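You operate a simulated robot arm through the tools that you are given. There is no shell and no other tool. Be economical: measure what you need, move in short steps, check, and stop when the job is done.

You are at the controls of a simulated robot arm. One attempt, no reset.

Task
Give motor 2 a trial run on the supply box and unplug it.
Fine: move the blue plug only with the switch off; green lamp for at least three seconds; plug back in its rest.

It is judged by the outcome, as a careful person would: the job done as asked, and still so three seconds after it is handed in. It fails if anything else is knocked over, pushed out of place, dropped, spilled or broken.

Robot
A 7-joint arm with a two-finger parallel gripper, fixed in place. Base frame: the origin is at the foot of the arm, x ahead of it, y to its left, z up. Units: m, rad, N and s.
With the tool pointing down near the work surface it reaches from about 0.16 to 0.66 m from the base axis. Its first joint turns from -1.152 to 1.152 rad. Payload 1.57 kg.
The tool frame sits at the grasp point between the pads (the TCP): z along the fingers, y along the line on which they close. The tips reach 0.03 m beyond it. The gripper opens to 0.11 m. The fingers are 0.024 m wide and 0.012 m thick; the gripper's body (0.048 by 0.112 m) begins 0.078 m behind the TCP.
Orientation is told as [roll, pitch, yaw] about the base's x, y, z axes, in that order, counted from this pose: with the fingers straight down and closing along the base's y, the tool's x points along the base's -x, its y along +y and its z along -z.

Tools
- The arm moves only by the tool move_arm. Its argument "rows" is text: rows parted by semicolons, each of 7 numbers parted by spaces: the shift along the tool's x, y, z in m, then the turn, a rotation vector about the tool's x, y, z in degrees, then the finger opening in m, from 0 to 0.11. In form: dx dy dz rx ry rz hand; .... A call has 1 to 20 rows; each row is the pose to reach, as a shift and turn from the pose commanded when the call began, along the tool's axes at that moment. Each row takes 0.2 s and may step no farther than 0.05 m and 0.15 rad from the row before; otherwise, or with a gripper value out of range, the whole call is refused. A pose out of reach is approached as far as the arm can. The call stops where the force on the tool passes 40 N (or 10 N more than at its start, if that is more) or the arm is blocked; 0.2 s more then pass. The fingers move at their own pace (about 0.108 m/s each) and stop on an object; they squeeze with about 26 N. The grip force told is the motor's: it shows also when the fingers shut on nothing. Time passes only in rows, and 0.2 s behind the last, so rows that repeat a pose let the fingers close. It gives the time, the measured TCP pose, the force on the tool (base axes), the opening and the grip force at its end, in the units of the frame above (readings bear some noise), with the torque about the TCP (base axes, N m) and any sound that the robot's microphone picked up.
- Cameras (640 x 400 px; columns grow to the right, rows downward): "scene" is fixed at [0.1655, -0.3928, 1.3997]; the picture's right is [0.76, -0.65, 0.00], its down [-0.39, -0.46, -0.80] and it looks along [0.52, 0.61, -0.60] (base axes); focal length 297 px, centre (320, 200). "wrist" rides on the gripper at [0.07, 0.016, -0.141] in the tool frame; the picture's right is [-0.23, 0.97, 0.00], its down [-0.86, -0.20, -0.48] and it looks along [-0.47, -0.11, 0.88] (tool axes); focal length 222 px, centre (320, 200). There is no depth. A picture from a camera that has moved, and an enlarged one, comes with that camera's place and axes in the base frame and with its lens.
- get_image(camera): a new picture of that camera. The clock stands still meanwhile.
- close_up(camera, box): a new picture of the part [left, top, right, bottom] of that camera's present view, enlarged. The clock stands still meanwhile.
- hand_in(): hands the job in; it is judged then, once.

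Work in short steps. Places have to be worked out from the pictures, the camera data and where the tool is seen: move nearer, look again, correct. Check each grasp and each placing, and mend what went wrong. You have 120 turns and 76 pictures in all, those below and enlarged ones among them. Open the gripper and draw the arm clear of the work before you hand the job in, unless the task says otherwise; then end with one line.

The tools are called after "Emit:" as a command line: name --argument value ..., lists and objects as JSON in quotes. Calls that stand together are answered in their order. move_arm: Moves the arm, as the interface text tells. Its arguments: {"type":"object","properties":{"rows":{"type":"string"}},"required":["rows"]} The other tools are called the same way: get_image (camera) takes a picture; close_up (camera, box) takes an enlarged picture of a part of a camera's view; hand_in () hands the job in.

At the start:

```text
time_s: 0.0
tcp_pos: [0.3862, -0.0086, 1.2252]
ee_rot: [0.001, 0.0, -0.001]
ft_force: [0.2, 0.6, -0.4]
wrist_torque: [0.02, -0.01, 0.0]
grip_width: 0.11
gripper_force: 0.1
```

scene: 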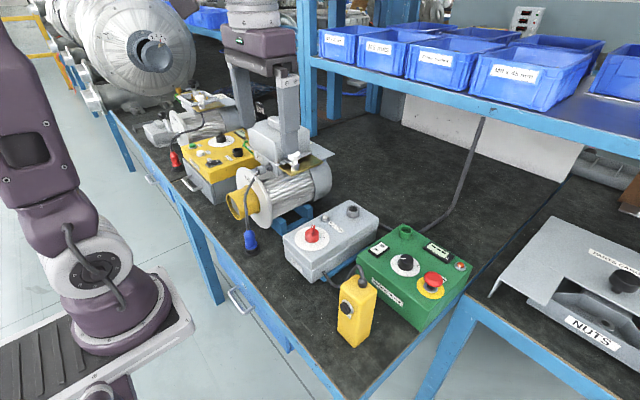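
wrist: 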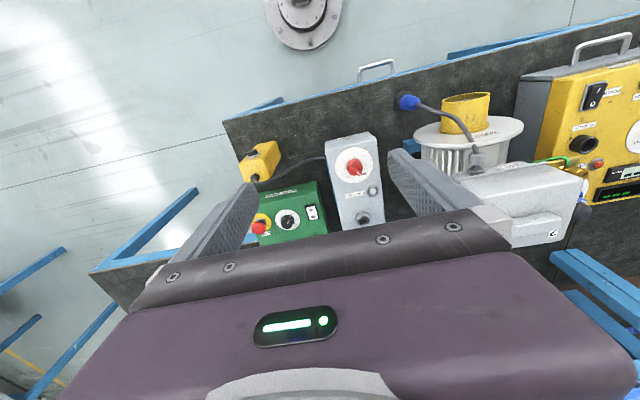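

I start by looking closer at the work area.

Emit:
close_up --camera "scene" --box '[140, 80, 340, 260]'

Emit:
close_up --camera "scene" --box '[270, 190, 490, 370]'

Emit:
close_up --camera "wrist" --box '[220, 40, 640, 270]'

```text
2.22 times, centred on (240, 170) of scene
camera zoom: at [0.1655, -0.3928, 1.3997], right [0.76, -0.65, 0.0], down [-0.39, -0.46, -0.8], along [0.52, 0.61, -0.6], focal length 661 px, centre (498, 267)
```

zoom: 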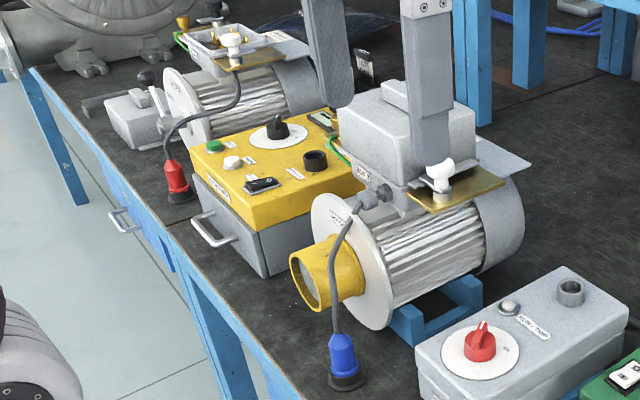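

```text
2.22 times, centred on (380, 280) of scene
camera zoom: at [0.1655, -0.3928, 1.3997], right [0.76, -0.65, 0.0], down [-0.39, -0.46, -0.8], along [0.52, 0.61, -0.6], focal length 661 px, centre (187, 22)
```

zoom: 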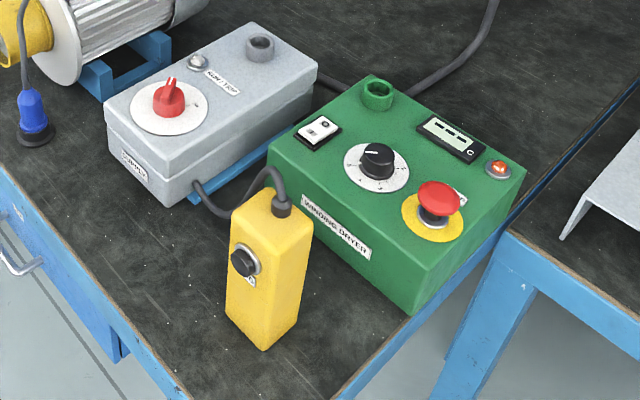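

```text
1.52 times, centred on (430, 155) of wrist
camera zoom: at [0.3171, 0.0059, 1.3681], right [0.23, 0.97, 0.0], down [0.86, -0.2, 0.48], along [0.47, -0.11, -0.88], focal length 338 px, centre (152, 269)
```

zoom: 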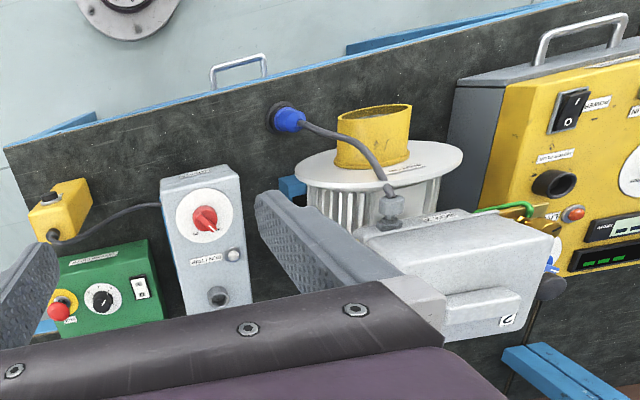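

Plug is around (0.41, 0.20, 0.80), supply switch about (0.515, 0.044, 0.87), its socket about (0.66, 0.045, 0.87). I lower the hand toward the supply box for a closer view.

Emit:
move_arm --rows "-0.004 0.015 0.035 0 0 0 0.11; -0.008 0.03 0.07 0 0 0 0.11; -0.012 0.045 0.1 0 0 0 0.11; -0.014 0.059 0.125 0 0 0 0.11"

Emit:
get_image --camera "wrist"

```text
time_s: 1.0
tcp_pos: [0.4004, 0.0486, 1.1]
ee_rot: [0.0, 0.0, 0.0]
ft_force: [0.2, 0.3, -0.8]
wrist_torque: [0.0, 0.01, -0.03]
grip_width: 0.1096
gripper_force: 0.2
```

```text
70 pictures are left
camera wrist: at [0.332, 0.0641, 1.2425], right [0.23, 0.97, 0.0], down [0.85, -0.2, 0.48], along [0.47, -0.11, -0.88], focal length 222 px, centre (320, 200)
```

wrist: 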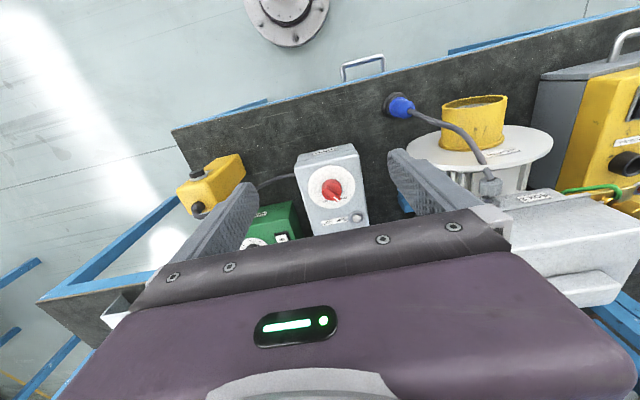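

Emit:
close_up --camera "wrist" --box '[280, 130, 400, 240]'

Emit:
close_up --camera "scene" --box '[280, 195, 380, 285]'

Emit:
close_up --camera "wrist" --box '[370, 70, 560, 210]'

```text
3.64 times, centred on (340, 185) of wrist
camera zoom: at [0.332, 0.0641, 1.2425], right [0.23, 0.97, 0.0], down [0.85, -0.2, 0.48], along [0.47, -0.11, -0.88], focal length 808 px, centre (247, 254)
```

zoom: 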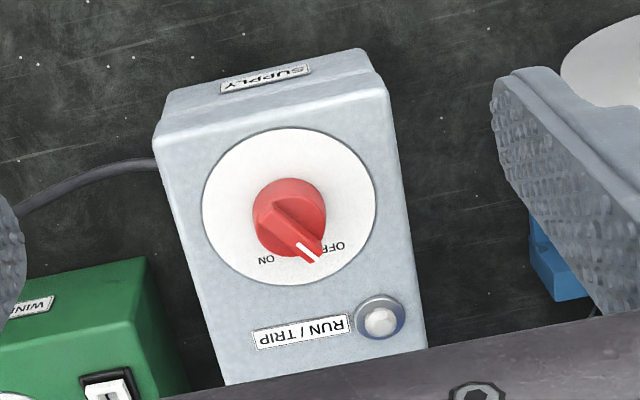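

```text
4.44 times, centred on (330, 240) of scene
camera zoom: at [0.1655, -0.3928, 1.3997], right [0.76, -0.65, 0.0], down [-0.39, -0.46, -0.8], along [0.52, 0.61, -0.6], focal length 1321 px, centre (276, 22)
```

zoom: 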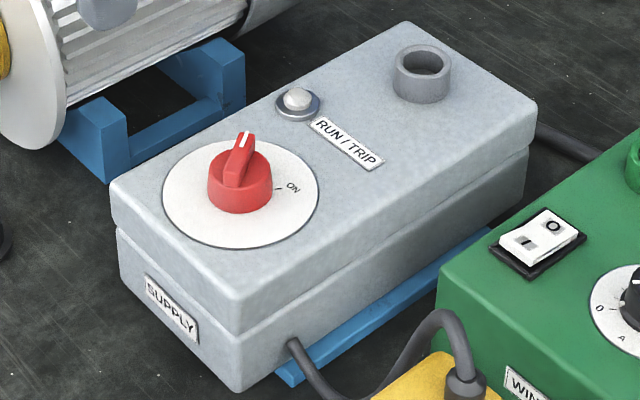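

```text
2.86 times, centred on (465, 140) of wrist
camera zoom: at [0.332, 0.0641, 1.2425], right [0.23, 0.97, 0.0], down [0.85, -0.2, 0.48], along [0.47, -0.11, -0.88], focal length 635 px, centre (-94, 371)
```

zoom: 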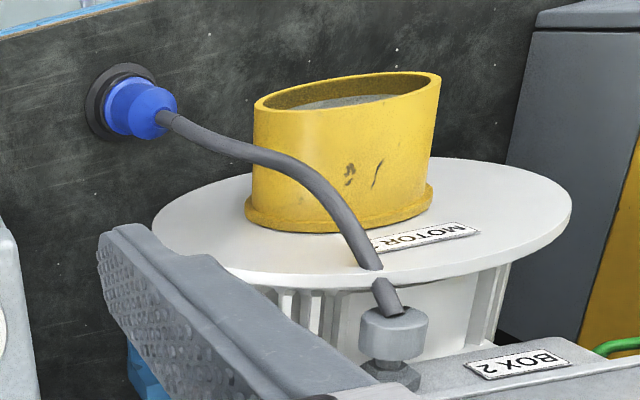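

The knob is at OFF; ON is clockwise seen from above. Checking the yellow pendant and the plug in its rest.

Emit:
close_up --camera "scene" --box '[320, 260, 400, 350]'

Emit:
close_up --camera "scene" --box '[220, 160, 320, 260]'

Emit:
close_up --camera "wrist" --box '[170, 140, 260, 220]'

```text
4.44 times, centred on (360, 305) of scene
camera zoom: at [0.1655, -0.3928, 1.3997], right [0.76, -0.65, 0.0], down [-0.39, -0.46, -0.8], along [0.52, 0.61, -0.6], focal length 1321 px, centre (142, -267)
```

zoom: 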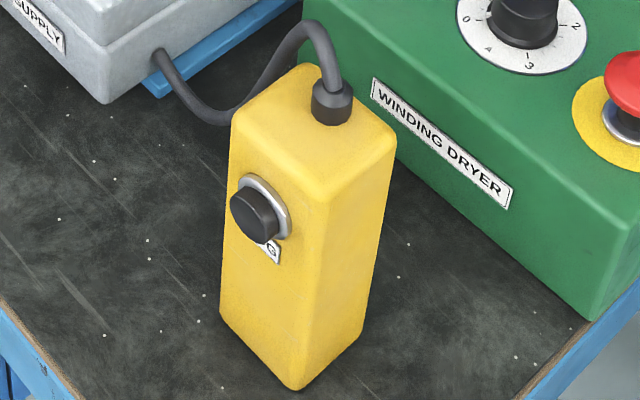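

```text
4.00 times, centred on (270, 210) of scene
camera zoom: at [0.1655, -0.3928, 1.3997], right [0.76, -0.65, 0.0], down [-0.39, -0.46, -0.8], along [0.52, 0.61, -0.6], focal length 1189 px, centre (520, 160)
```

zoom: 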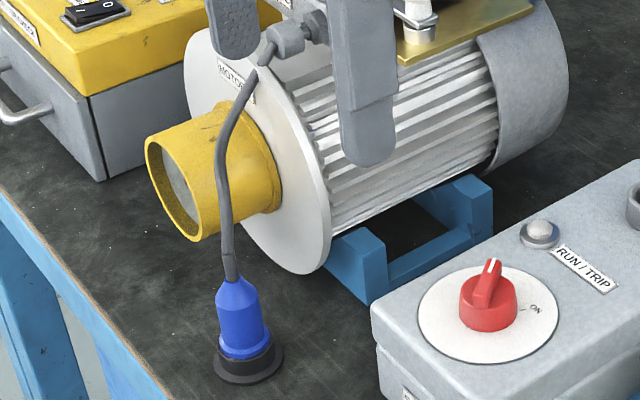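

```text
5.00 times, centred on (215, 180) of wrist
camera zoom: at [0.332, 0.0641, 1.2425], right [0.23, 0.97, 0.0], down [0.85, -0.2, 0.48], along [0.47, -0.11, -0.88], focal length 1111 px, centre (845, 300)
```

zoom: 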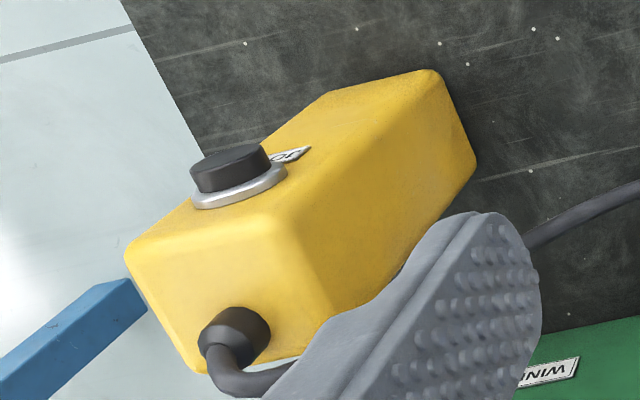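

The pendant is a JOG button on the supply box; motor 2 carries the blue plug, which stands at about (0.414, 0.203), top z≈0.83. I tilt the tool 30° back (so the cable stays free) and move near the plug.

Emit:
move_arm --rows "0.005 0.025 0.028 0 -5 0 0.06; 0.01 0.05 0.056 0 -10 0 0.06; 0.015 0.075 0.085 0 -15 0 0.06; 0.02 0.1 0.113 0 -20 0 0.06; 0.025 0.125 0.141 0 -25 0 0.06; 0.03 0.15 0.17 0 -30 0 0.06"

Emit:
get_image --camera "wrist"

Emit:
close_up --camera "scene" --box '[180, 130, 340, 270]'

```text
time_s: 2.4
tcp_pos: [0.3878, 0.2196, 0.9355]
ee_rot: [-0.007, -0.524, -0.004]
ft_force: [-0.2, 0.4, -0.9]
wrist_torque: [0.0, -0.03, 0.0]
grip_width: 0.0595
gripper_force: 0.0
out of reach, approached as far as the arm can: row 4, 5, 6
```

```text
63 pictures are left
camera wrist: at [0.2585, 0.2371, 1.023], right [0.2, 0.97, 0.11], down [0.5, -0.2, 0.84], along [0.84, -0.12, -0.53], focal length 222 px, centre (320, 200)
```

wrist: 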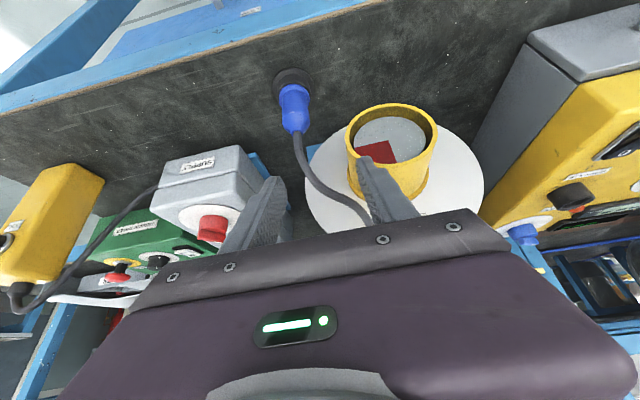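

```text
2.86 times, centred on (260, 200) of scene
camera zoom: at [0.1656, -0.3931, 1.3996], right [0.76, -0.65, 0.0], down [-0.39, -0.46, -0.8], along [0.52, 0.61, -0.6], focal length 849 px, centre (491, 200)
```

zoom: 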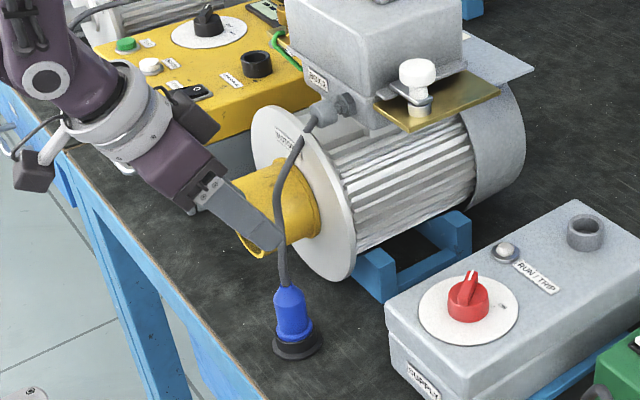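

The arm reached its inner limit at (0.388, 0.220, 0.936). I take a closer wrist view of the plug to refine its position.

Emit:
close_up --camera "wrist" --box '[230, 50, 450, 230]'

```text
2.22 times, centred on (340, 140) of wrist
camera zoom: at [0.2585, 0.2371, 1.023], right [0.2, 0.97, 0.11], down [0.5, -0.2, 0.84], along [0.84, -0.12, -0.53], focal length 494 px, centre (276, 333)
```

zoom: 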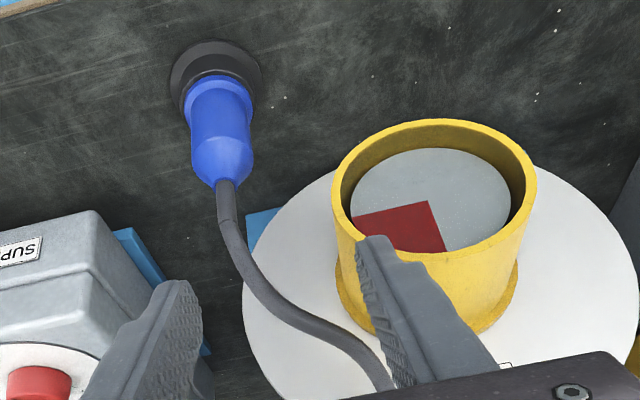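

Plug axis comes out at (0.413, 0.199), top z≈0.84, table z≈0.752. I lower a bit with 20° tilt and see where the command lands.

Emit:
move_arm --rows "0.015 -0.005 0.026 0 5 0 0.056; 0.03 -0.01 0.052 0 10 0 0.056"

```text
time_s: 3.0
tcp_pos: [0.3868, 0.2135, 0.8769]
ee_rot: [0.0, -0.348, 0.0]
ft_force: [0.0, -0.2, -0.2]
wrist_torque: [-0.01, -0.01, 0.03]
grip_width: 0.0561
gripper_force: 0.0
```

Now align y with the plug and approach partway along the tool axis.

Emit:
move_arm --rows "-0.001 -0.0145 0.003 0 0 0 0.056; -0.001 -0.0145 0.03 0 0 0 0.056"

Emit:
close_up --camera "wrist" --box '[230, 50, 450, 230]'

Emit:
close_up --camera "scene" --box '[200, 160, 320, 270]'

```text
time_s: 3.6
tcp_pos: [0.3989, 0.1997, 0.8454]
ee_rot: [0.0, -0.349, -0.001]
ft_force: [-0.7, -0.8, -0.1]
wrist_torque: [0.01, -0.05, 0.0]
grip_width: 0.0561
gripper_force: 0.1
```

```text
2.22 times, centred on (340, 140) of wrist
camera zoom: at [0.2859, 0.2148, 0.9553], right [0.21, 0.97, 0.08], down [0.64, -0.2, 0.74], along [0.74, -0.11, -0.67], focal length 494 px, centre (276, 333)
```

zoom: 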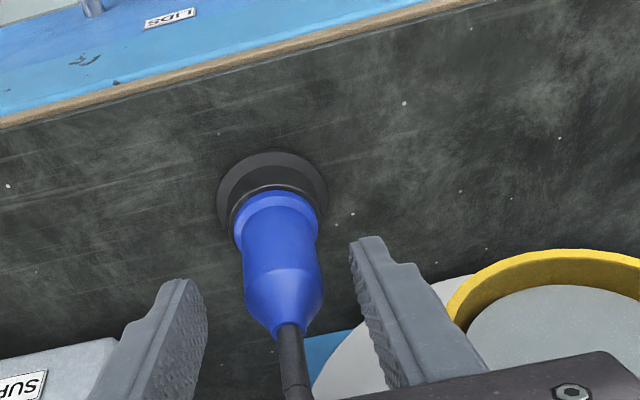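

```text
3.64 times, centred on (260, 215) of scene
camera zoom: at [0.1655, -0.3928, 1.3997], right [0.76, -0.65, 0.0], down [-0.39, -0.46, -0.8], along [0.52, 0.61, -0.6], focal length 1081 px, centre (538, 146)
```

zoom: 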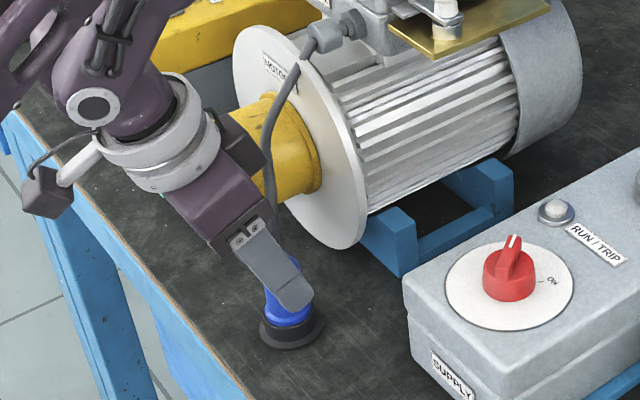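

Centred on the plug. I go 39 mm farther along the tool axis, then close.

Emit:
move_arm --rows "0 0 0.02 0 0 0 0.056; 0 0 0.039 0 0 0 0.056; 0 0 0.039 0 0 0 0.056"

Emit:
close_up --camera "wrist" --box '[230, 50, 450, 230]'

```text
time_s: 4.4
tcp_pos: [0.4135, 0.2001, 0.8092]
ee_rot: [0.001, -0.35, 0.0]
ft_force: [0.0, -1.0, 0.9]
wrist_torque: [0.04, -0.01, 0.01]
grip_width: 0.0561
gripper_force: 0.1
```

```text
2.22 times, centred on (340, 140) of wrist
camera zoom: at [0.3014, 0.2142, 0.9187], right [0.21, 0.97, 0.08], down [0.64, -0.2, 0.74], along [0.74, -0.11, -0.67], focal length 494 px, centre (276, 333)
```

zoom: 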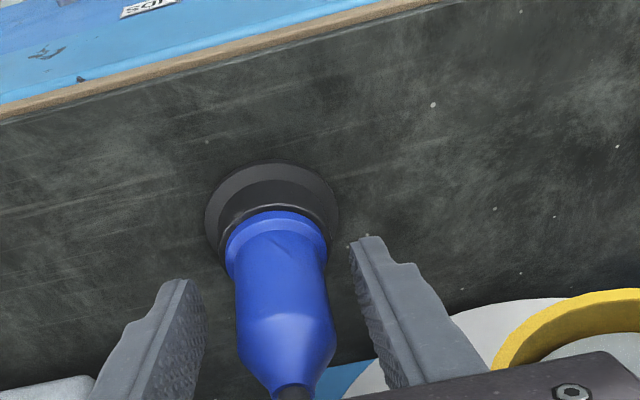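

Fingers flank the straight body; closing.

Emit:
move_arm --rows "0 0 0 0 0 0 0.04; 0 0 0 0 0 0 0.02; 0 0 0 0 0 0 0.01; 0 0 0 0 0 0 0.01"

```text
time_s: 5.4
tcp_pos: [0.4128, 0.2019, 0.8103]
ee_rot: [0.006, -0.351, 0.002]
ft_force: [10.9, 36.1, -15.9]
wrist_torque: [0.77, -0.27, 0.06]
grip_width: 0.0434
gripper_force: 44.7
```

A 36 N sideways force shows the grasp is off-centre. I look before correcting.

Emit:
close_up --camera "wrist" --box '[230, 50, 450, 230]'

Emit:
close_up --camera "scene" --box '[220, 180, 300, 260]'

```text
2.22 times, centred on (340, 140) of wrist
camera zoom: at [0.3015, 0.2159, 0.9192], right [0.21, 0.97, 0.08], down [0.64, -0.2, 0.74], along [0.74, -0.1, -0.67], focal length 494 px, centre (276, 333)
```

zoom: 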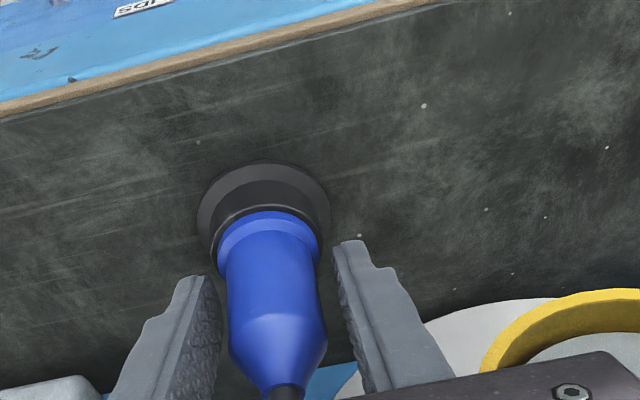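

```text
5.00 times, centred on (260, 220) of scene
camera zoom: at [0.1659, -0.3919, 1.3999], right [0.76, -0.65, 0.0], down [-0.39, -0.46, -0.8], along [0.52, 0.61, -0.6], focal length 1486 px, centre (620, 100)
```

zoom: 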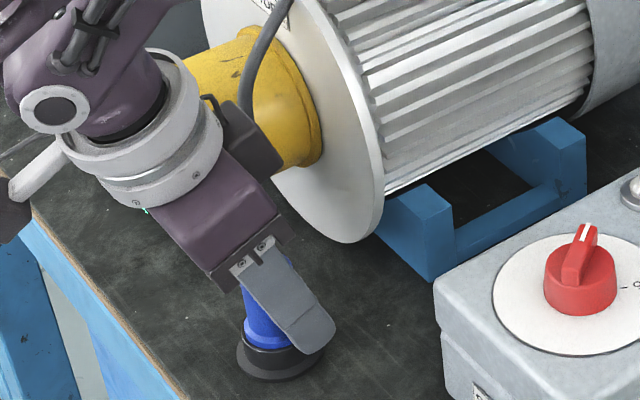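

The plug is centred, but the fingertips (z≈0.781) seem to be pinching the wider black rest cup. I open, raise 13 mm, and regrip higher.

Emit:
move_arm --rows "0 0 0 0 0 0 0.056; 0 0 0 0 0 0 0.056; 0.0045 0 -0.012 0 0 0 0.056; 0.0045 0 -0.012 0 0 0 0.056"

Emit:
close_up --camera "wrist" --box '[230, 50, 450, 230]'

```text
time_s: 6.4
tcp_pos: [0.406, 0.1994, 0.8203]
ee_rot: [-0.001, -0.349, -0.001]
ft_force: [0.2, -0.4, 0.0]
wrist_torque: [0.0, 0.02, 0.02]
grip_width: 0.0561
gripper_force: 0.1
```

```text
2.22 times, centred on (340, 140) of wrist
camera zoom: at [0.2923, 0.2142, 0.9285], right [0.21, 0.97, 0.08], down [0.64, -0.2, 0.74], along [0.74, -0.11, -0.67], focal length 494 px, centre (276, 333)
```

zoom: 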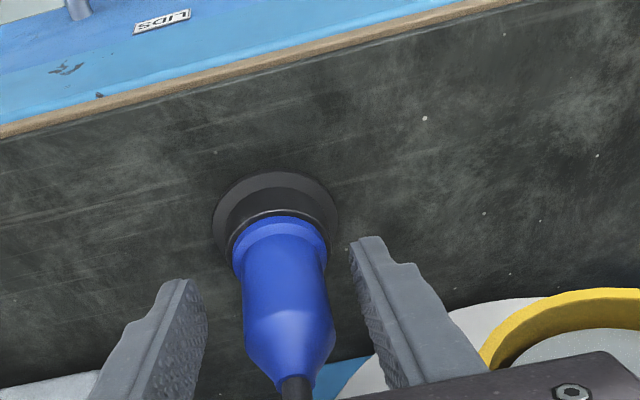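

I shift forward to put the TCP on the plug axis and close in steps.

Emit:
move_arm --rows "-0.0077 0.0005 0.0007 0 0 0 0.056; -0.0077 0.0005 0.0007 0 0 0 0.04; -0.0077 0.0005 0.0007 0 0 0 0.03; -0.0077 0.0005 0.0007 0 0 0 0.025; -0.0077 0.0005 0.0007 0 0 0 0.025"

Emit:
close_up --camera "wrist" --box '[230, 50, 450, 230]'

```text
time_s: 7.6
tcp_pos: [0.4124, 0.1992, 0.8228]
ee_rot: [0.002, -0.349, 0.001]
ft_force: [0.9, 7.8, 3.4]
wrist_torque: [0.25, -0.01, 0.0]
grip_width: 0.032
gripper_force: 4.1
```

```text
2.22 times, centred on (340, 140) of wrist
camera zoom: at [0.3, 0.2148, 0.9309], right [0.21, 0.97, 0.08], down [0.64, -0.2, 0.74], along [0.74, -0.11, -0.67], focal length 494 px, centre (276, 333)
```

zoom: 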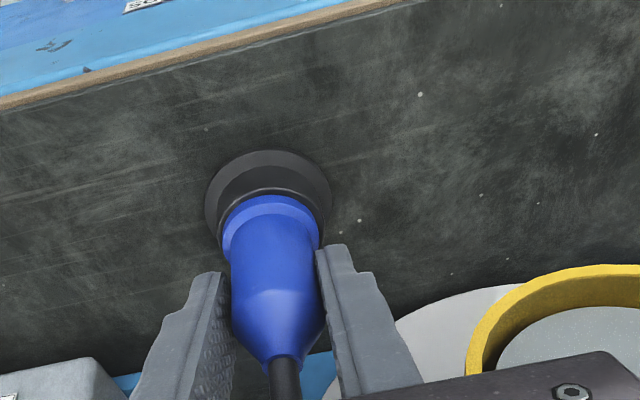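

Now gripping the body (0.032 m). Squeeze fully with a 1 mm y relief.

Emit:
move_arm --rows "0 0.001 0 0 0 0 0.01; 0 0.001 0 0 0 0 0; 0 0.001 0 0 0 0 0"

```text
time_s: 8.4
tcp_pos: [0.4141, 0.2004, 0.8218]
ee_rot: [0.001, -0.349, 0.0]
ft_force: [0.7, -0.4, -0.1]
wrist_torque: [0.0, 0.0, 0.02]
grip_width: 0.0291
gripper_force: 25.8
```

Firm, centred grip. Lifting straight up 3 cm, then 8 cm.

Emit:
move_arm --rows "-0.0034 0 -0.0094 0 0 0 0; -0.0068 0 -0.0188 0 0 0 0; -0.0103 0 -0.0282 0 0 0 0; -0.0171 0 -0.047 0 0 0 0; -0.0274 0 -0.0752 0 0 0 0"

Emit:
close_up --camera "scene" --box '[200, 130, 360, 270]'

Emit:
get_image --camera "wrist"

```text
time_s: 9.6
tcp_pos: [0.4123, 0.2, 0.9002]
ee_rot: [0.0, -0.348, -0.002]
ft_force: [0.0, -1.2, -0.2]
wrist_torque: [0.0, -0.01, 0.0]
grip_width: 0.0289
gripper_force: 26.2
```

```text
2.86 times, centred on (280, 200) of scene
camera zoom: at [0.1655, -0.3928, 1.3997], right [0.76, -0.65, 0.0], down [-0.39, -0.46, -0.8], along [0.52, 0.61, -0.6], focal length 849 px, centre (434, 200)
```

zoom: 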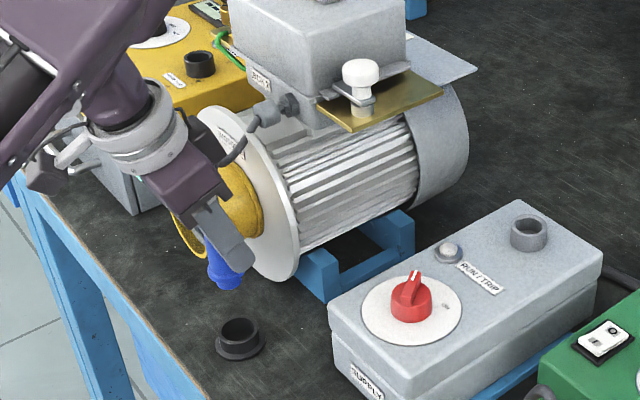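

```text
52 pictures are left
camera wrist: at [0.3, 0.2158, 1.0109], right [0.21, 0.97, 0.08], down [0.64, -0.2, 0.74], along [0.74, -0.11, -0.67], focal length 222 px, centre (320, 200)
```

wrist: 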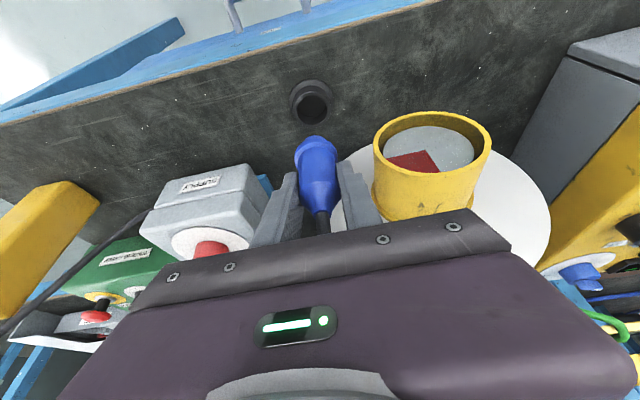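

Plug is out with its bottom ~6 cm below the TCP. I carry it sideways and up, clear of the motor flange, to above the supply box.

Emit:
move_arm --rows "-0.0161 -0.035 -0.018 0 0 0 0; -0.0323 -0.07 -0.0361 0 0 0 0; -0.06 -0.09 -0.0438 0 0 0 0; -0.0876 -0.11 -0.0515 0 0 0 0; -0.1152 -0.13 -0.0592 0 0 0 0"

Emit:
get_image --camera "wrist"

Emit:
get_image --camera "scene"

```text
time_s: 10.8
tcp_pos: [0.5037, 0.0705, 0.9999]
ee_rot: [0.002, -0.349, -0.001]
ft_force: [-0.3, -0.9, -1.0]
wrist_torque: [0.01, 0.0, -0.01]
grip_width: 0.0288
gripper_force: 25.9
```

```text
51 pictures are left
camera wrist: at [0.3899, 0.0859, 1.1078], right [0.21, 0.97, 0.08], down [0.64, -0.2, 0.74], along [0.74, -0.11, -0.67], focal length 222 px, centre (320, 200)
```

wrist: 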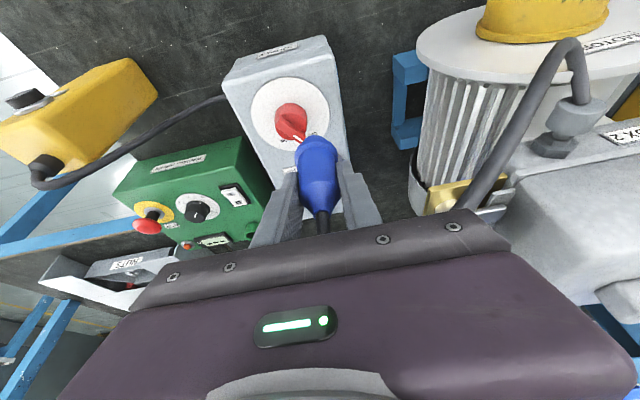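

```text
50 pictures are left
```

scene: 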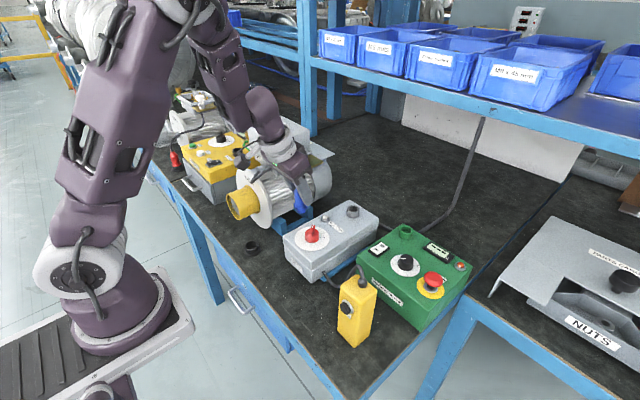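

Carrying on at z≈1.0 toward the socket.

Emit:
move_arm --rows "-0.0427 -0.009 0.0155 0 0 0 0; -0.0853 -0.018 0.031 0 0 0 0; -0.128 -0.0275 0.0466 0 0 0 0"

Emit:
get_image --camera "wrist"

Emit:
close_up --camera "scene" --box '[270, 150, 420, 290]'

```text
time_s: 11.6
tcp_pos: [0.6387, 0.0448, 0.9977]
ee_rot: [-0.002, -0.347, -0.003]
ft_force: [0.2, -0.3, -0.6]
wrist_torque: [0.05, 0.03, 0.04]
grip_width: 0.0289
gripper_force: 25.7
```

```text
49 pictures are left
camera wrist: at [0.5262, 0.0599, 1.107], right [0.21, 0.97, 0.08], down [0.64, -0.2, 0.74], along [0.74, -0.11, -0.67], focal length 222 px, centre (320, 200)
```

wrist: 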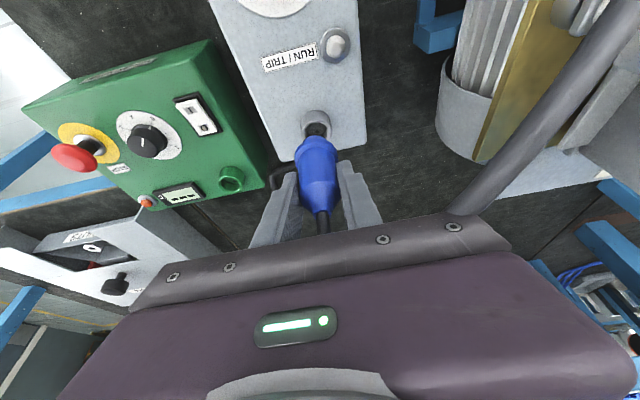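

```text
2.86 times, centred on (345, 220) of scene
camera zoom: at [0.1655, -0.3928, 1.3997], right [0.76, -0.65, 0.0], down [-0.39, -0.46, -0.8], along [0.52, 0.61, -0.6], focal length 849 px, centre (249, 143)
```

zoom: 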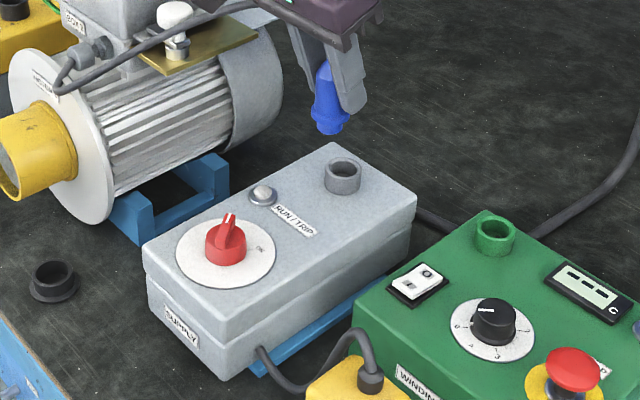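

Emit:
close_up --camera "wrist" --box '[260, 80, 380, 220]'

Emit:
close_up --camera "scene" --box '[335, 155, 415, 235]'

```text
2.86 times, centred on (320, 150) of wrist
camera zoom: at [0.5262, 0.0599, 1.107], right [0.21, 0.97, 0.08], down [0.64, -0.2, 0.74], along [0.74, -0.11, -0.67], focal length 635 px, centre (320, 343)
```

zoom: 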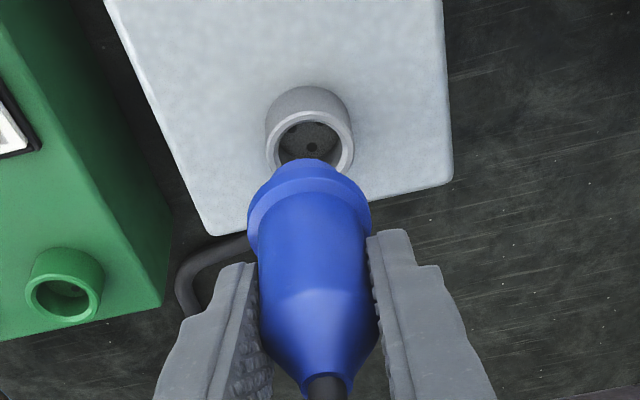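

```text
5.00 times, centred on (375, 195) of scene
camera zoom: at [0.1655, -0.3928, 1.3997], right [0.76, -0.65, 0.0], down [-0.39, -0.46, -0.8], along [0.52, 0.61, -0.6], focal length 1486 px, centre (45, 225)
```

zoom: 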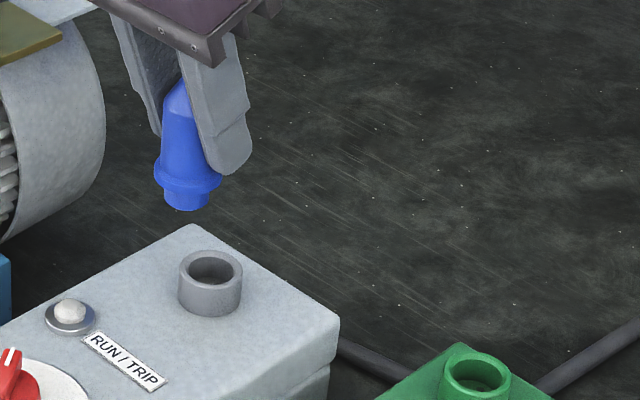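

Both views agree: socket rim centre at (0.661, 0.044, 0.88); plug nose hangs vertical 6 cm below the TCP. I place it just above the rim and check.

Emit:
move_arm --rows "-0.0158 -0.0008 0.02 0 0 0 0; -0.0064 -0.0008 0.0478 0 0 0 0; -0.0064 -0.0008 0.0478 0 0 0 0"

Emit:
close_up --camera "wrist" --box '[260, 80, 380, 220]'

Emit:
close_up --camera "scene" --box '[335, 165, 395, 225]'

```text
time_s: 12.4
tcp_pos: [0.6596, 0.043, 0.9541]
ee_rot: [0.001, -0.347, 0.0]
ft_force: [0.2, 0.0, -0.5]
wrist_torque: [-0.01, 0.0, -0.01]
grip_width: 0.0291
gripper_force: 26.2
```

```text
2.86 times, centred on (320, 150) of wrist
camera zoom: at [0.5472, 0.0592, 1.063], right [0.21, 0.97, 0.08], down [0.64, -0.2, 0.74], along [0.74, -0.11, -0.67], focal length 635 px, centre (320, 343)
```

zoom: 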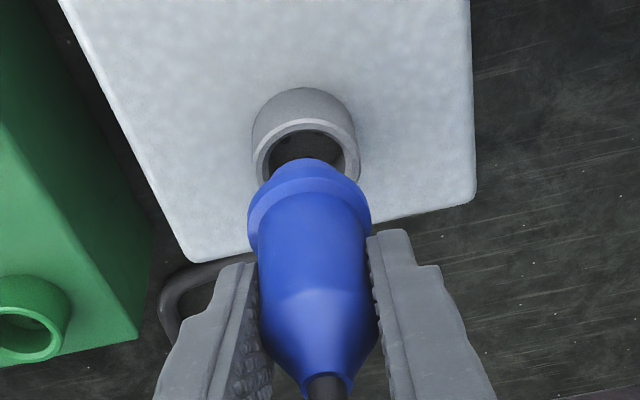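

```text
6.67 times, centred on (365, 195) of scene
camera zoom: at [0.1655, -0.3928, 1.3997], right [0.76, -0.65, 0.0], down [-0.39, -0.46, -0.8], along [0.52, 0.61, -0.6], focal length 1982 px, centre (20, 233)
```

zoom: 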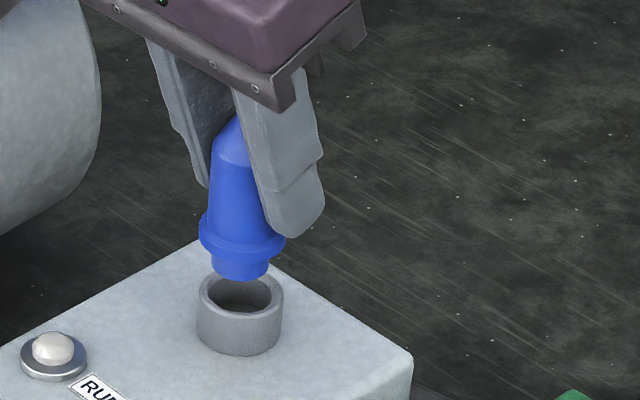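

Aligned in both views. I lower vertically in small steps into the socket.

Emit:
move_arm --rows "0.0026 0.0008 0.0078 0 0 0 0; 0.0046 0.0008 0.0138 0 0 0 0; 0.0063 0.0008 0.0185 0 0 0 0; 0.008 0.0008 0.0232 0 0 0 0; 0.0097 0.0008 0.0279 0 0 0 0"

Emit:
close_up --camera "scene" --box '[335, 165, 395, 225]'

```text
time_s: 13.6
tcp_pos: [0.663, 0.0443, 0.9244]
ee_rot: [0.003, -0.355, 0.002]
ft_force: [13.5, 7.2, 8.7]
wrist_torque: [0.26, -0.6, 0.02]
grip_width: 0.0289
gripper_force: 25.9
```

```text
6.67 times, centred on (365, 195) of scene
camera zoom: at [0.1656, -0.3926, 1.3997], right [0.76, -0.65, 0.0], down [-0.39, -0.46, -0.8], along [0.52, 0.61, -0.6], focal length 1982 px, centre (20, 233)
```

zoom: 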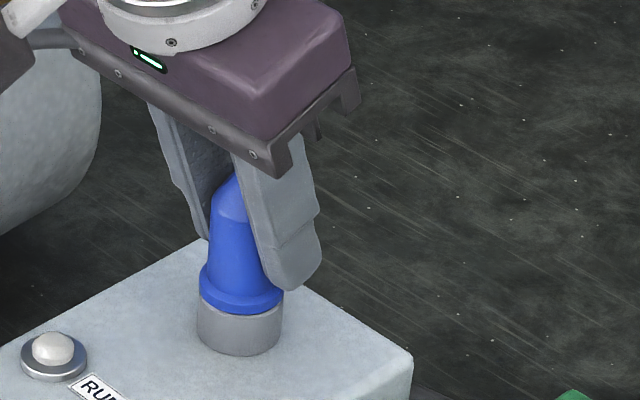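

The nose is in and the collar sits at the rim. I press a few mm more with a slight relief of the side force.

Emit:
move_arm --rows "-0.0009 0.0006 0.0003 0 0 0 0; 0 0.0006 0.0032 0 0 0 0; 0.001 0.0006 0.006 0 0 0 0"

Emit:
close_up --camera "scene" --box '[335, 165, 395, 225]'

```text
time_s: 14.4
tcp_pos: [0.6626, 0.0451, 0.9187]
ee_rot: [0.001, -0.352, 0.001]
ft_force: [-1.8, 10.8, 36.8]
wrist_torque: [0.43, 0.15, 0.01]
grip_width: 0.0291
gripper_force: 26.3
```

```text
6.67 times, centred on (365, 195) of scene
camera zoom: at [0.1646, -0.3926, 1.3999], right [0.76, -0.65, 0.0], down [-0.39, -0.46, -0.8], along [0.52, 0.61, -0.6], focal length 1982 px, centre (20, 233)
```

zoom: 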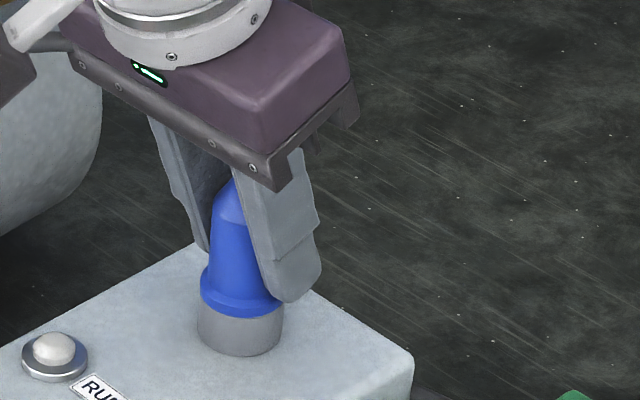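

Seated firmly (37 N). I release and retract along the tool axis.

Emit:
move_arm --rows "-0.001 0 -0.004 0 0 0 0.056; -0.001 0 -0.004 0 0 0 0.056; -0.001 0 -0.004 0 0 0 0.056; 0 0 -0.03 0 0 0 0.056; 0.01 0 -0.07 0 0 0 0.056; 0.02 0 -0.11 0 0 0 0.056"

Emit:
close_up --camera "scene" --box '[270, 150, 420, 290]'

```text
time_s: 15.8
tcp_pos: [0.6052, 0.0439, 1.0138]
ee_rot: [-0.001, -0.35, 0.001]
ft_force: [-0.6, -0.3, 0.1]
wrist_torque: [-0.03, 0.0, 0.0]
grip_width: 0.0559
gripper_force: 0.1
```

```text
2.86 times, centred on (345, 220) of scene
camera zoom: at [0.1655, -0.3928, 1.3997], right [0.76, -0.65, 0.0], down [-0.39, -0.46, -0.8], along [0.52, 0.61, -0.6], focal length 849 px, centre (249, 143)
```

zoom: 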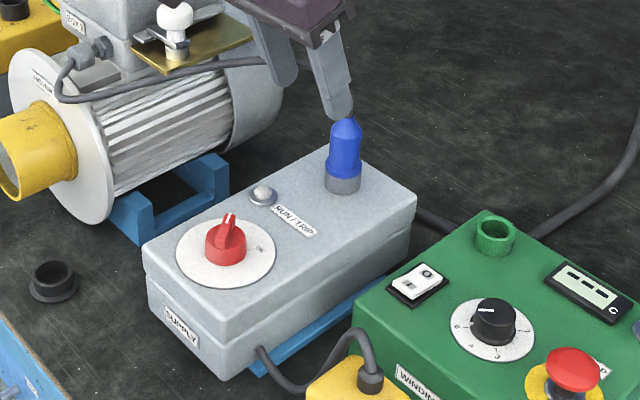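

Plug stands in the socket. Now I move over the knob with the tool upright and look.

Emit:
move_arm --rows "0.0314 0 0.0006 0 7 0 0.056; 0.0629 0 0.0012 0 14 0 0.056; 0.0943 0 0.0019 0 20 0 0.056"

Emit:
close_up --camera "wrist" --box '[250, 80, 400, 220]'

Emit:
close_up --camera "scene" --box '[240, 130, 380, 270]'

```text
time_s: 16.6
tcp_pos: [0.5154, 0.0442, 0.9812]
ee_rot: [-0.001, 0.001, 0.001]
ft_force: [0.8, -0.4, -0.5]
wrist_torque: [-0.01, -0.03, -0.02]
grip_width: 0.0559
gripper_force: 0.0
```

```text
2.86 times, centred on (325, 150) of wrist
camera zoom: at [0.447, 0.0595, 1.1236], right [0.23, 0.97, 0.0], down [0.86, -0.2, 0.48], along [0.46, -0.11, -0.88], focal length 635 px, centre (306, 343)
```

zoom: 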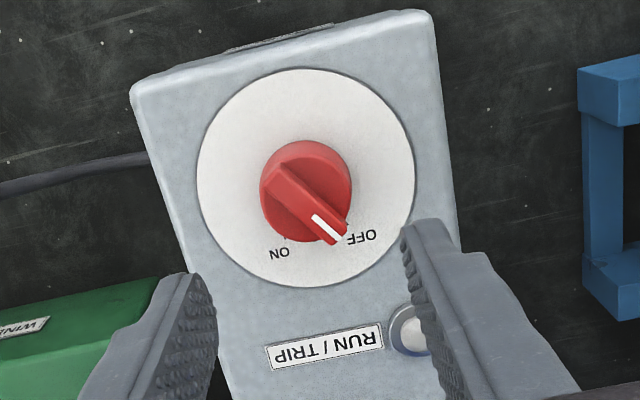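

```text
2.86 times, centred on (310, 200) of scene
camera zoom: at [0.1655, -0.3928, 1.3997], right [0.76, -0.65, 0.0], down [-0.39, -0.46, -0.8], along [0.52, 0.61, -0.6], focal length 849 px, centre (349, 200)
```

zoom: 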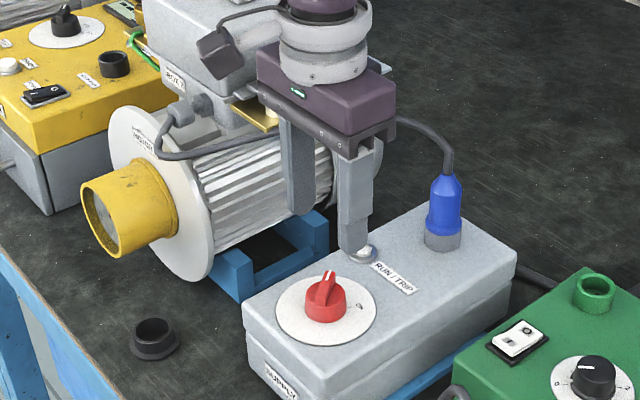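

Emit:
close_up --camera "scene" --box '[290, 215, 330, 255]'

Emit:
close_up --camera "wrist" --box '[290, 110, 350, 180]'

```text
10.00 times, centred on (310, 235) of scene
camera zoom: at [0.1655, -0.3928, 1.3997], right [0.76, -0.65, 0.0], down [-0.39, -0.46, -0.8], along [0.52, 0.61, -0.6], focal length 2973 px, centre (420, -150)
```

zoom: 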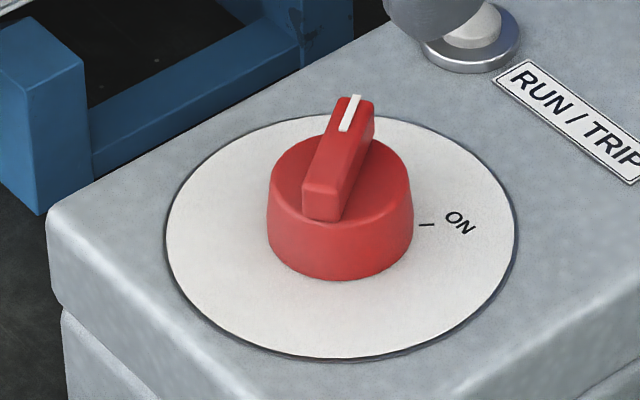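

```text
5.71 times, centred on (320, 145) of wrist
camera zoom: at [0.447, 0.0595, 1.1236], right [0.23, 0.97, 0.0], down [0.86, -0.2, 0.48], along [0.46, -0.11, -0.88], focal length 1269 px, centre (320, 514)
```

zoom: 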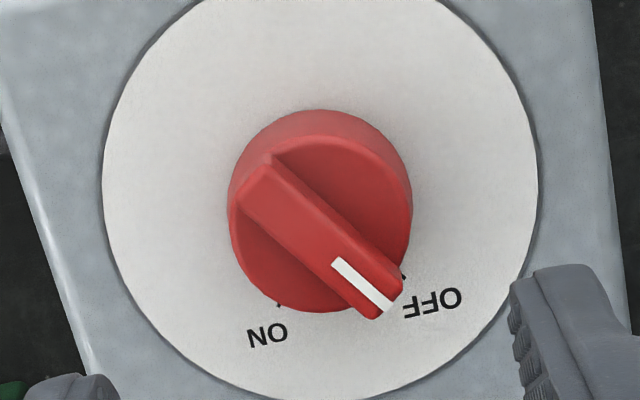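

Knob axis ≈ (0.511, 0.044), wing at +31° (OFF), ON mark at about −32°; wing top z≈0.891, body top ≈0.881. I yaw +31° and go down to the wing.

Emit:
move_arm --rows "0.001 0 0.005 0 0 -8 0.045; 0.002 0 0.015 0 0 -16 0.04; 0.003 0 0.03 0 0 -24 0.04; 0.0034 -0.0004 0.05 0 0 -31 0.04; 0.0034 -0.0004 0.05 0 0 -31 0.04"

Emit:
close_up --camera "wrist" --box '[270, 110, 370, 210]'

Emit:
close_up --camera "scene" --box '[280, 195, 340, 255]'

```text
time_s: 17.8
tcp_pos: [0.5134, 0.0439, 0.9316]
ee_rot: [0.0, -0.003, 0.542]
ft_force: [1.0, -0.2, -0.8]
wrist_torque: [0.01, -0.04, 0.03]
grip_width: 0.0401
gripper_force: 0.1
```

```text
4.00 times, centred on (320, 160) of wrist
camera zoom: at [0.4467, 0.02, 1.0733], right [-0.31, 0.95, 0.0], down [0.84, 0.27, 0.48], along [0.46, 0.15, -0.88], focal length 888 px, centre (320, 360)
```

zoom: 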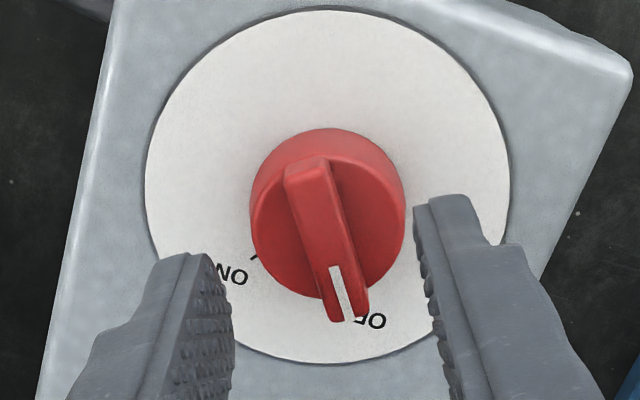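

```text
6.67 times, centred on (310, 225) of scene
camera zoom: at [0.1655, -0.3928, 1.3997], right [0.76, -0.65, 0.0], down [-0.39, -0.46, -0.8], along [0.52, 0.61, -0.6], focal length 1982 px, centre (387, 33)
```

zoom: 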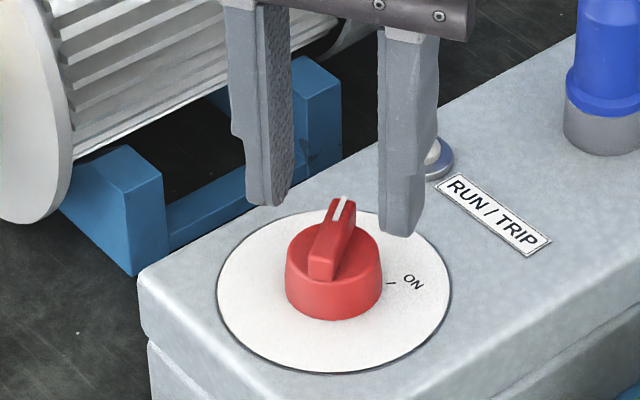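

Aligned with the wing. Down 19 mm to put the tips just above the knob body.

Emit:
move_arm --rows "0.002 0 0.01 0 0 0 0.04; 0.002 0 0.019 0 0 0 0.04; 0.002 0 0.019 0 0 0 0.02; 0.002 0 0.019 0 0 0 0.012; 0.002 0 0.019 0 0 0 0; 0.002 0 0.019 0 0 0 0"

Emit:
close_up --camera "scene" --box '[280, 195, 340, 255]'

```text
time_s: 19.2
tcp_pos: [0.5132, 0.0434, 0.9118]
ee_rot: [0.003, 0.001, 0.543]
ft_force: [-10.9, 21.3, -0.4]
wrist_torque: [0.75, -0.09, 0.05]
grip_width: 0.01
gripper_force: 28.2
```

```text
6.67 times, centred on (310, 225) of scene
camera zoom: at [0.1652, -0.3922, 1.3999], right [0.76, -0.65, 0.0], down [-0.39, -0.46, -0.8], along [0.52, 0.61, -0.6], focal length 1982 px, centre (387, 33)
```

zoom: 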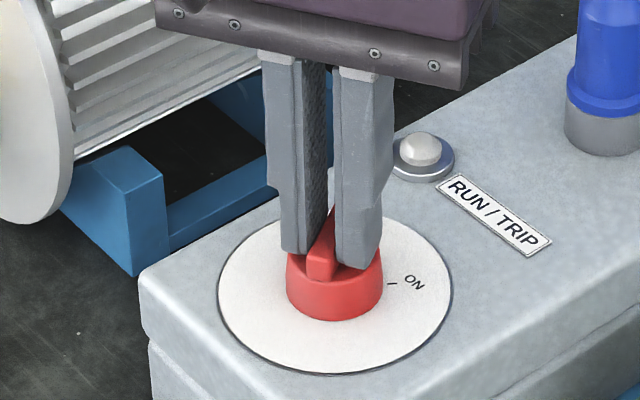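

Wing gripped (0.010 m). I relieve the side force and turn 60° clockwise from above, to ON.

Emit:
move_arm --rows "0 0.0012 0 0 0 0 0; 0 0.0011 0 0 0 7.5 0; 0 0.001 0 0 0 15 0; 0 0.0008 0 0 0 22.5 0; 0 0.0006 0 0 0 30 0; 0 0.0003 0 0 0 37.5 0; 0.0005 0 0 0 0 45 0; 0.0008 -0.0002 0 0 0 52.5 0; 0.001 -0.0004 0 0 0 60 0"

Emit:
close_up --camera "scene" --box '[260, 150, 380, 265]'

```text
time_s: 20.7
tcp_pos: [0.5126, 0.0446, 0.9126]
ee_rot: [0.003, 0.003, -0.17]
ft_force: [-3.0, 4.6, 5.3]
wrist_torque: [0.13, 0.7, 0.05]
grip_width: 0.01
gripper_force: 28.4
stopped in row 7: the force on the tool passed its limit at 41 N (the readings are from after the stop); the commanded pose is now the measured one
```

```text
3.48 times, centred on (320, 208) of scene
camera zoom: at [0.1653, -0.3928, 1.3998], right [0.76, -0.65, 0.0], down [-0.39, -0.46, -0.8], along [0.52, 0.61, -0.6], focal length 1034 px, centre (320, 174)
```

zoom: 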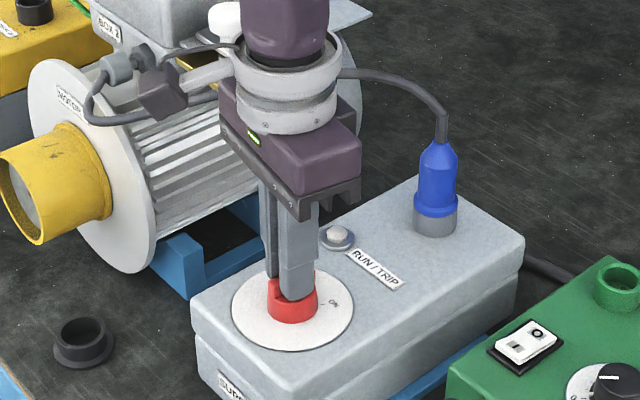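

Turned 41° so far; the pose has relaxed. Continuing about 21° more in place.

Emit:
move_arm --rows "0 0 0 0 0 5 0; 0 0 0 0 0 10 0; 0 0 0 0 0 15 0; 0 0 0 0 0 21 0"

Emit:
close_up --camera "scene" --box '[260, 150, 380, 265]'

```text
time_s: 21.7
tcp_pos: [0.5117, 0.0463, 0.9125]
ee_rot: [0.004, 0.002, -0.539]
ft_force: [-4.9, 12.5, 10.6]
wrist_torque: [0.26, 0.17, 0.0]
grip_width: 0.0099
gripper_force: 28.4
```

```text
3.48 times, centred on (320, 208) of scene
camera zoom: at [0.1652, -0.3925, 1.3998], right [0.76, -0.65, 0.0], down [-0.39, -0.46, -0.8], along [0.52, 0.61, -0.6], focal length 1034 px, centre (320, 174)
```

zoom: 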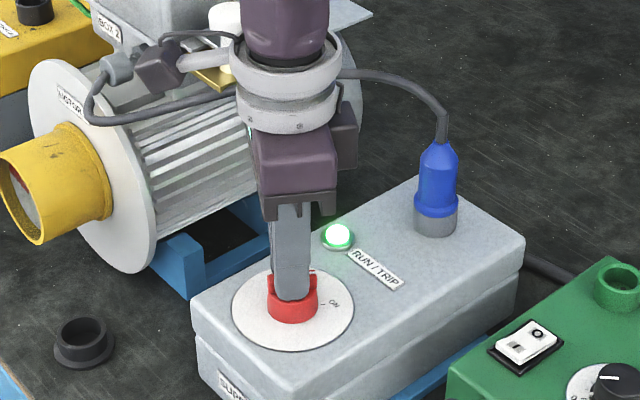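

Green lamp is lit. I hold still for 4 seconds and then check it is still green.

Emit:
move_arm --rows "0 0 0 0 0 0 0; 0 0 0 0 0 0 0; 0 0 0 0 0 0 0; 0 0 0 0 0 0 0; 0 0 0 0 0 0 0; 0 0 0 0 0 0 0; 0 0 0 0 0 0 0; 0 0 0 0 0 0 0; 0 0 0 0 0 0 0; 0 0 0 0 0 0 0; 0 0 0 0 0 0 0; 0 0 0 0 0 0 0; 0 0 0 0 0 0 0; 0 0 0 0 0 0 0; 0 0 0 0 0 0 0; 0 0 0 0 0 0 0; 0 0 0 0 0 0 0; 0 0 0 0 0 0 0; 0 0 0 0 0 0 0; 0 0 0 0 0 0 0"

Emit:
close_up --camera "scene" --box '[260, 150, 380, 265]'

```text
time_s: 25.9
tcp_pos: [0.512, 0.0455, 0.9125]
ee_rot: [0.005, 0.002, -0.538]
ft_force: [-1.7, 24.5, 8.5]
wrist_torque: [0.48, 0.04, -0.02]
grip_width: 0.0098
gripper_force: 27.7
```

```text
3.48 times, centred on (320, 208) of scene
camera zoom: at [0.1653, -0.3922, 1.3999], right [0.76, -0.65, 0.0], down [-0.39, -0.46, -0.8], along [0.52, 0.61, -0.6], focal length 1034 px, centre (320, 174)
```

zoom: 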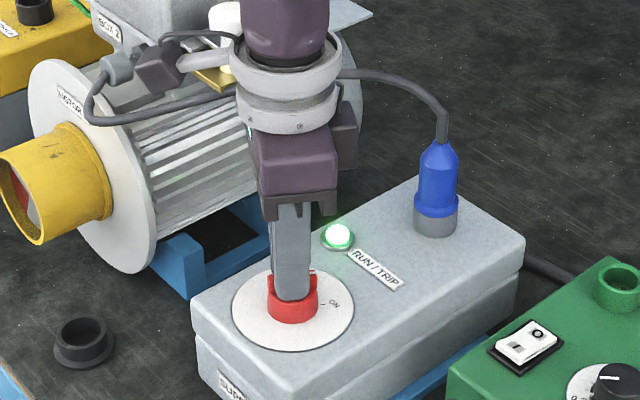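

Green for over 4 s, motor turning. Now turn the switch back to OFF.

Emit:
move_arm --rows "0.0005 0.0009 0 0 0 0 0; 0.0005 0.0009 0 0 0 -7 0; 0.0005 0.0009 0 0 0 -14 0; 0.0005 0.0009 0 0 0 -21 0; 0.0005 0.0009 0 0 0 -28 0; 0.0005 0.0009 0 0 0 -31 0"

```text
time_s: 27.3
tcp_pos: [0.5124, 0.0456, 0.9121]
ee_rot: [0.002, -0.001, 0.005]
ft_force: [-5.1, 0.0, 25.0]
wrist_torque: [-0.05, 0.34, 0.01]
grip_width: 0.0099
gripper_force: 27.4
```

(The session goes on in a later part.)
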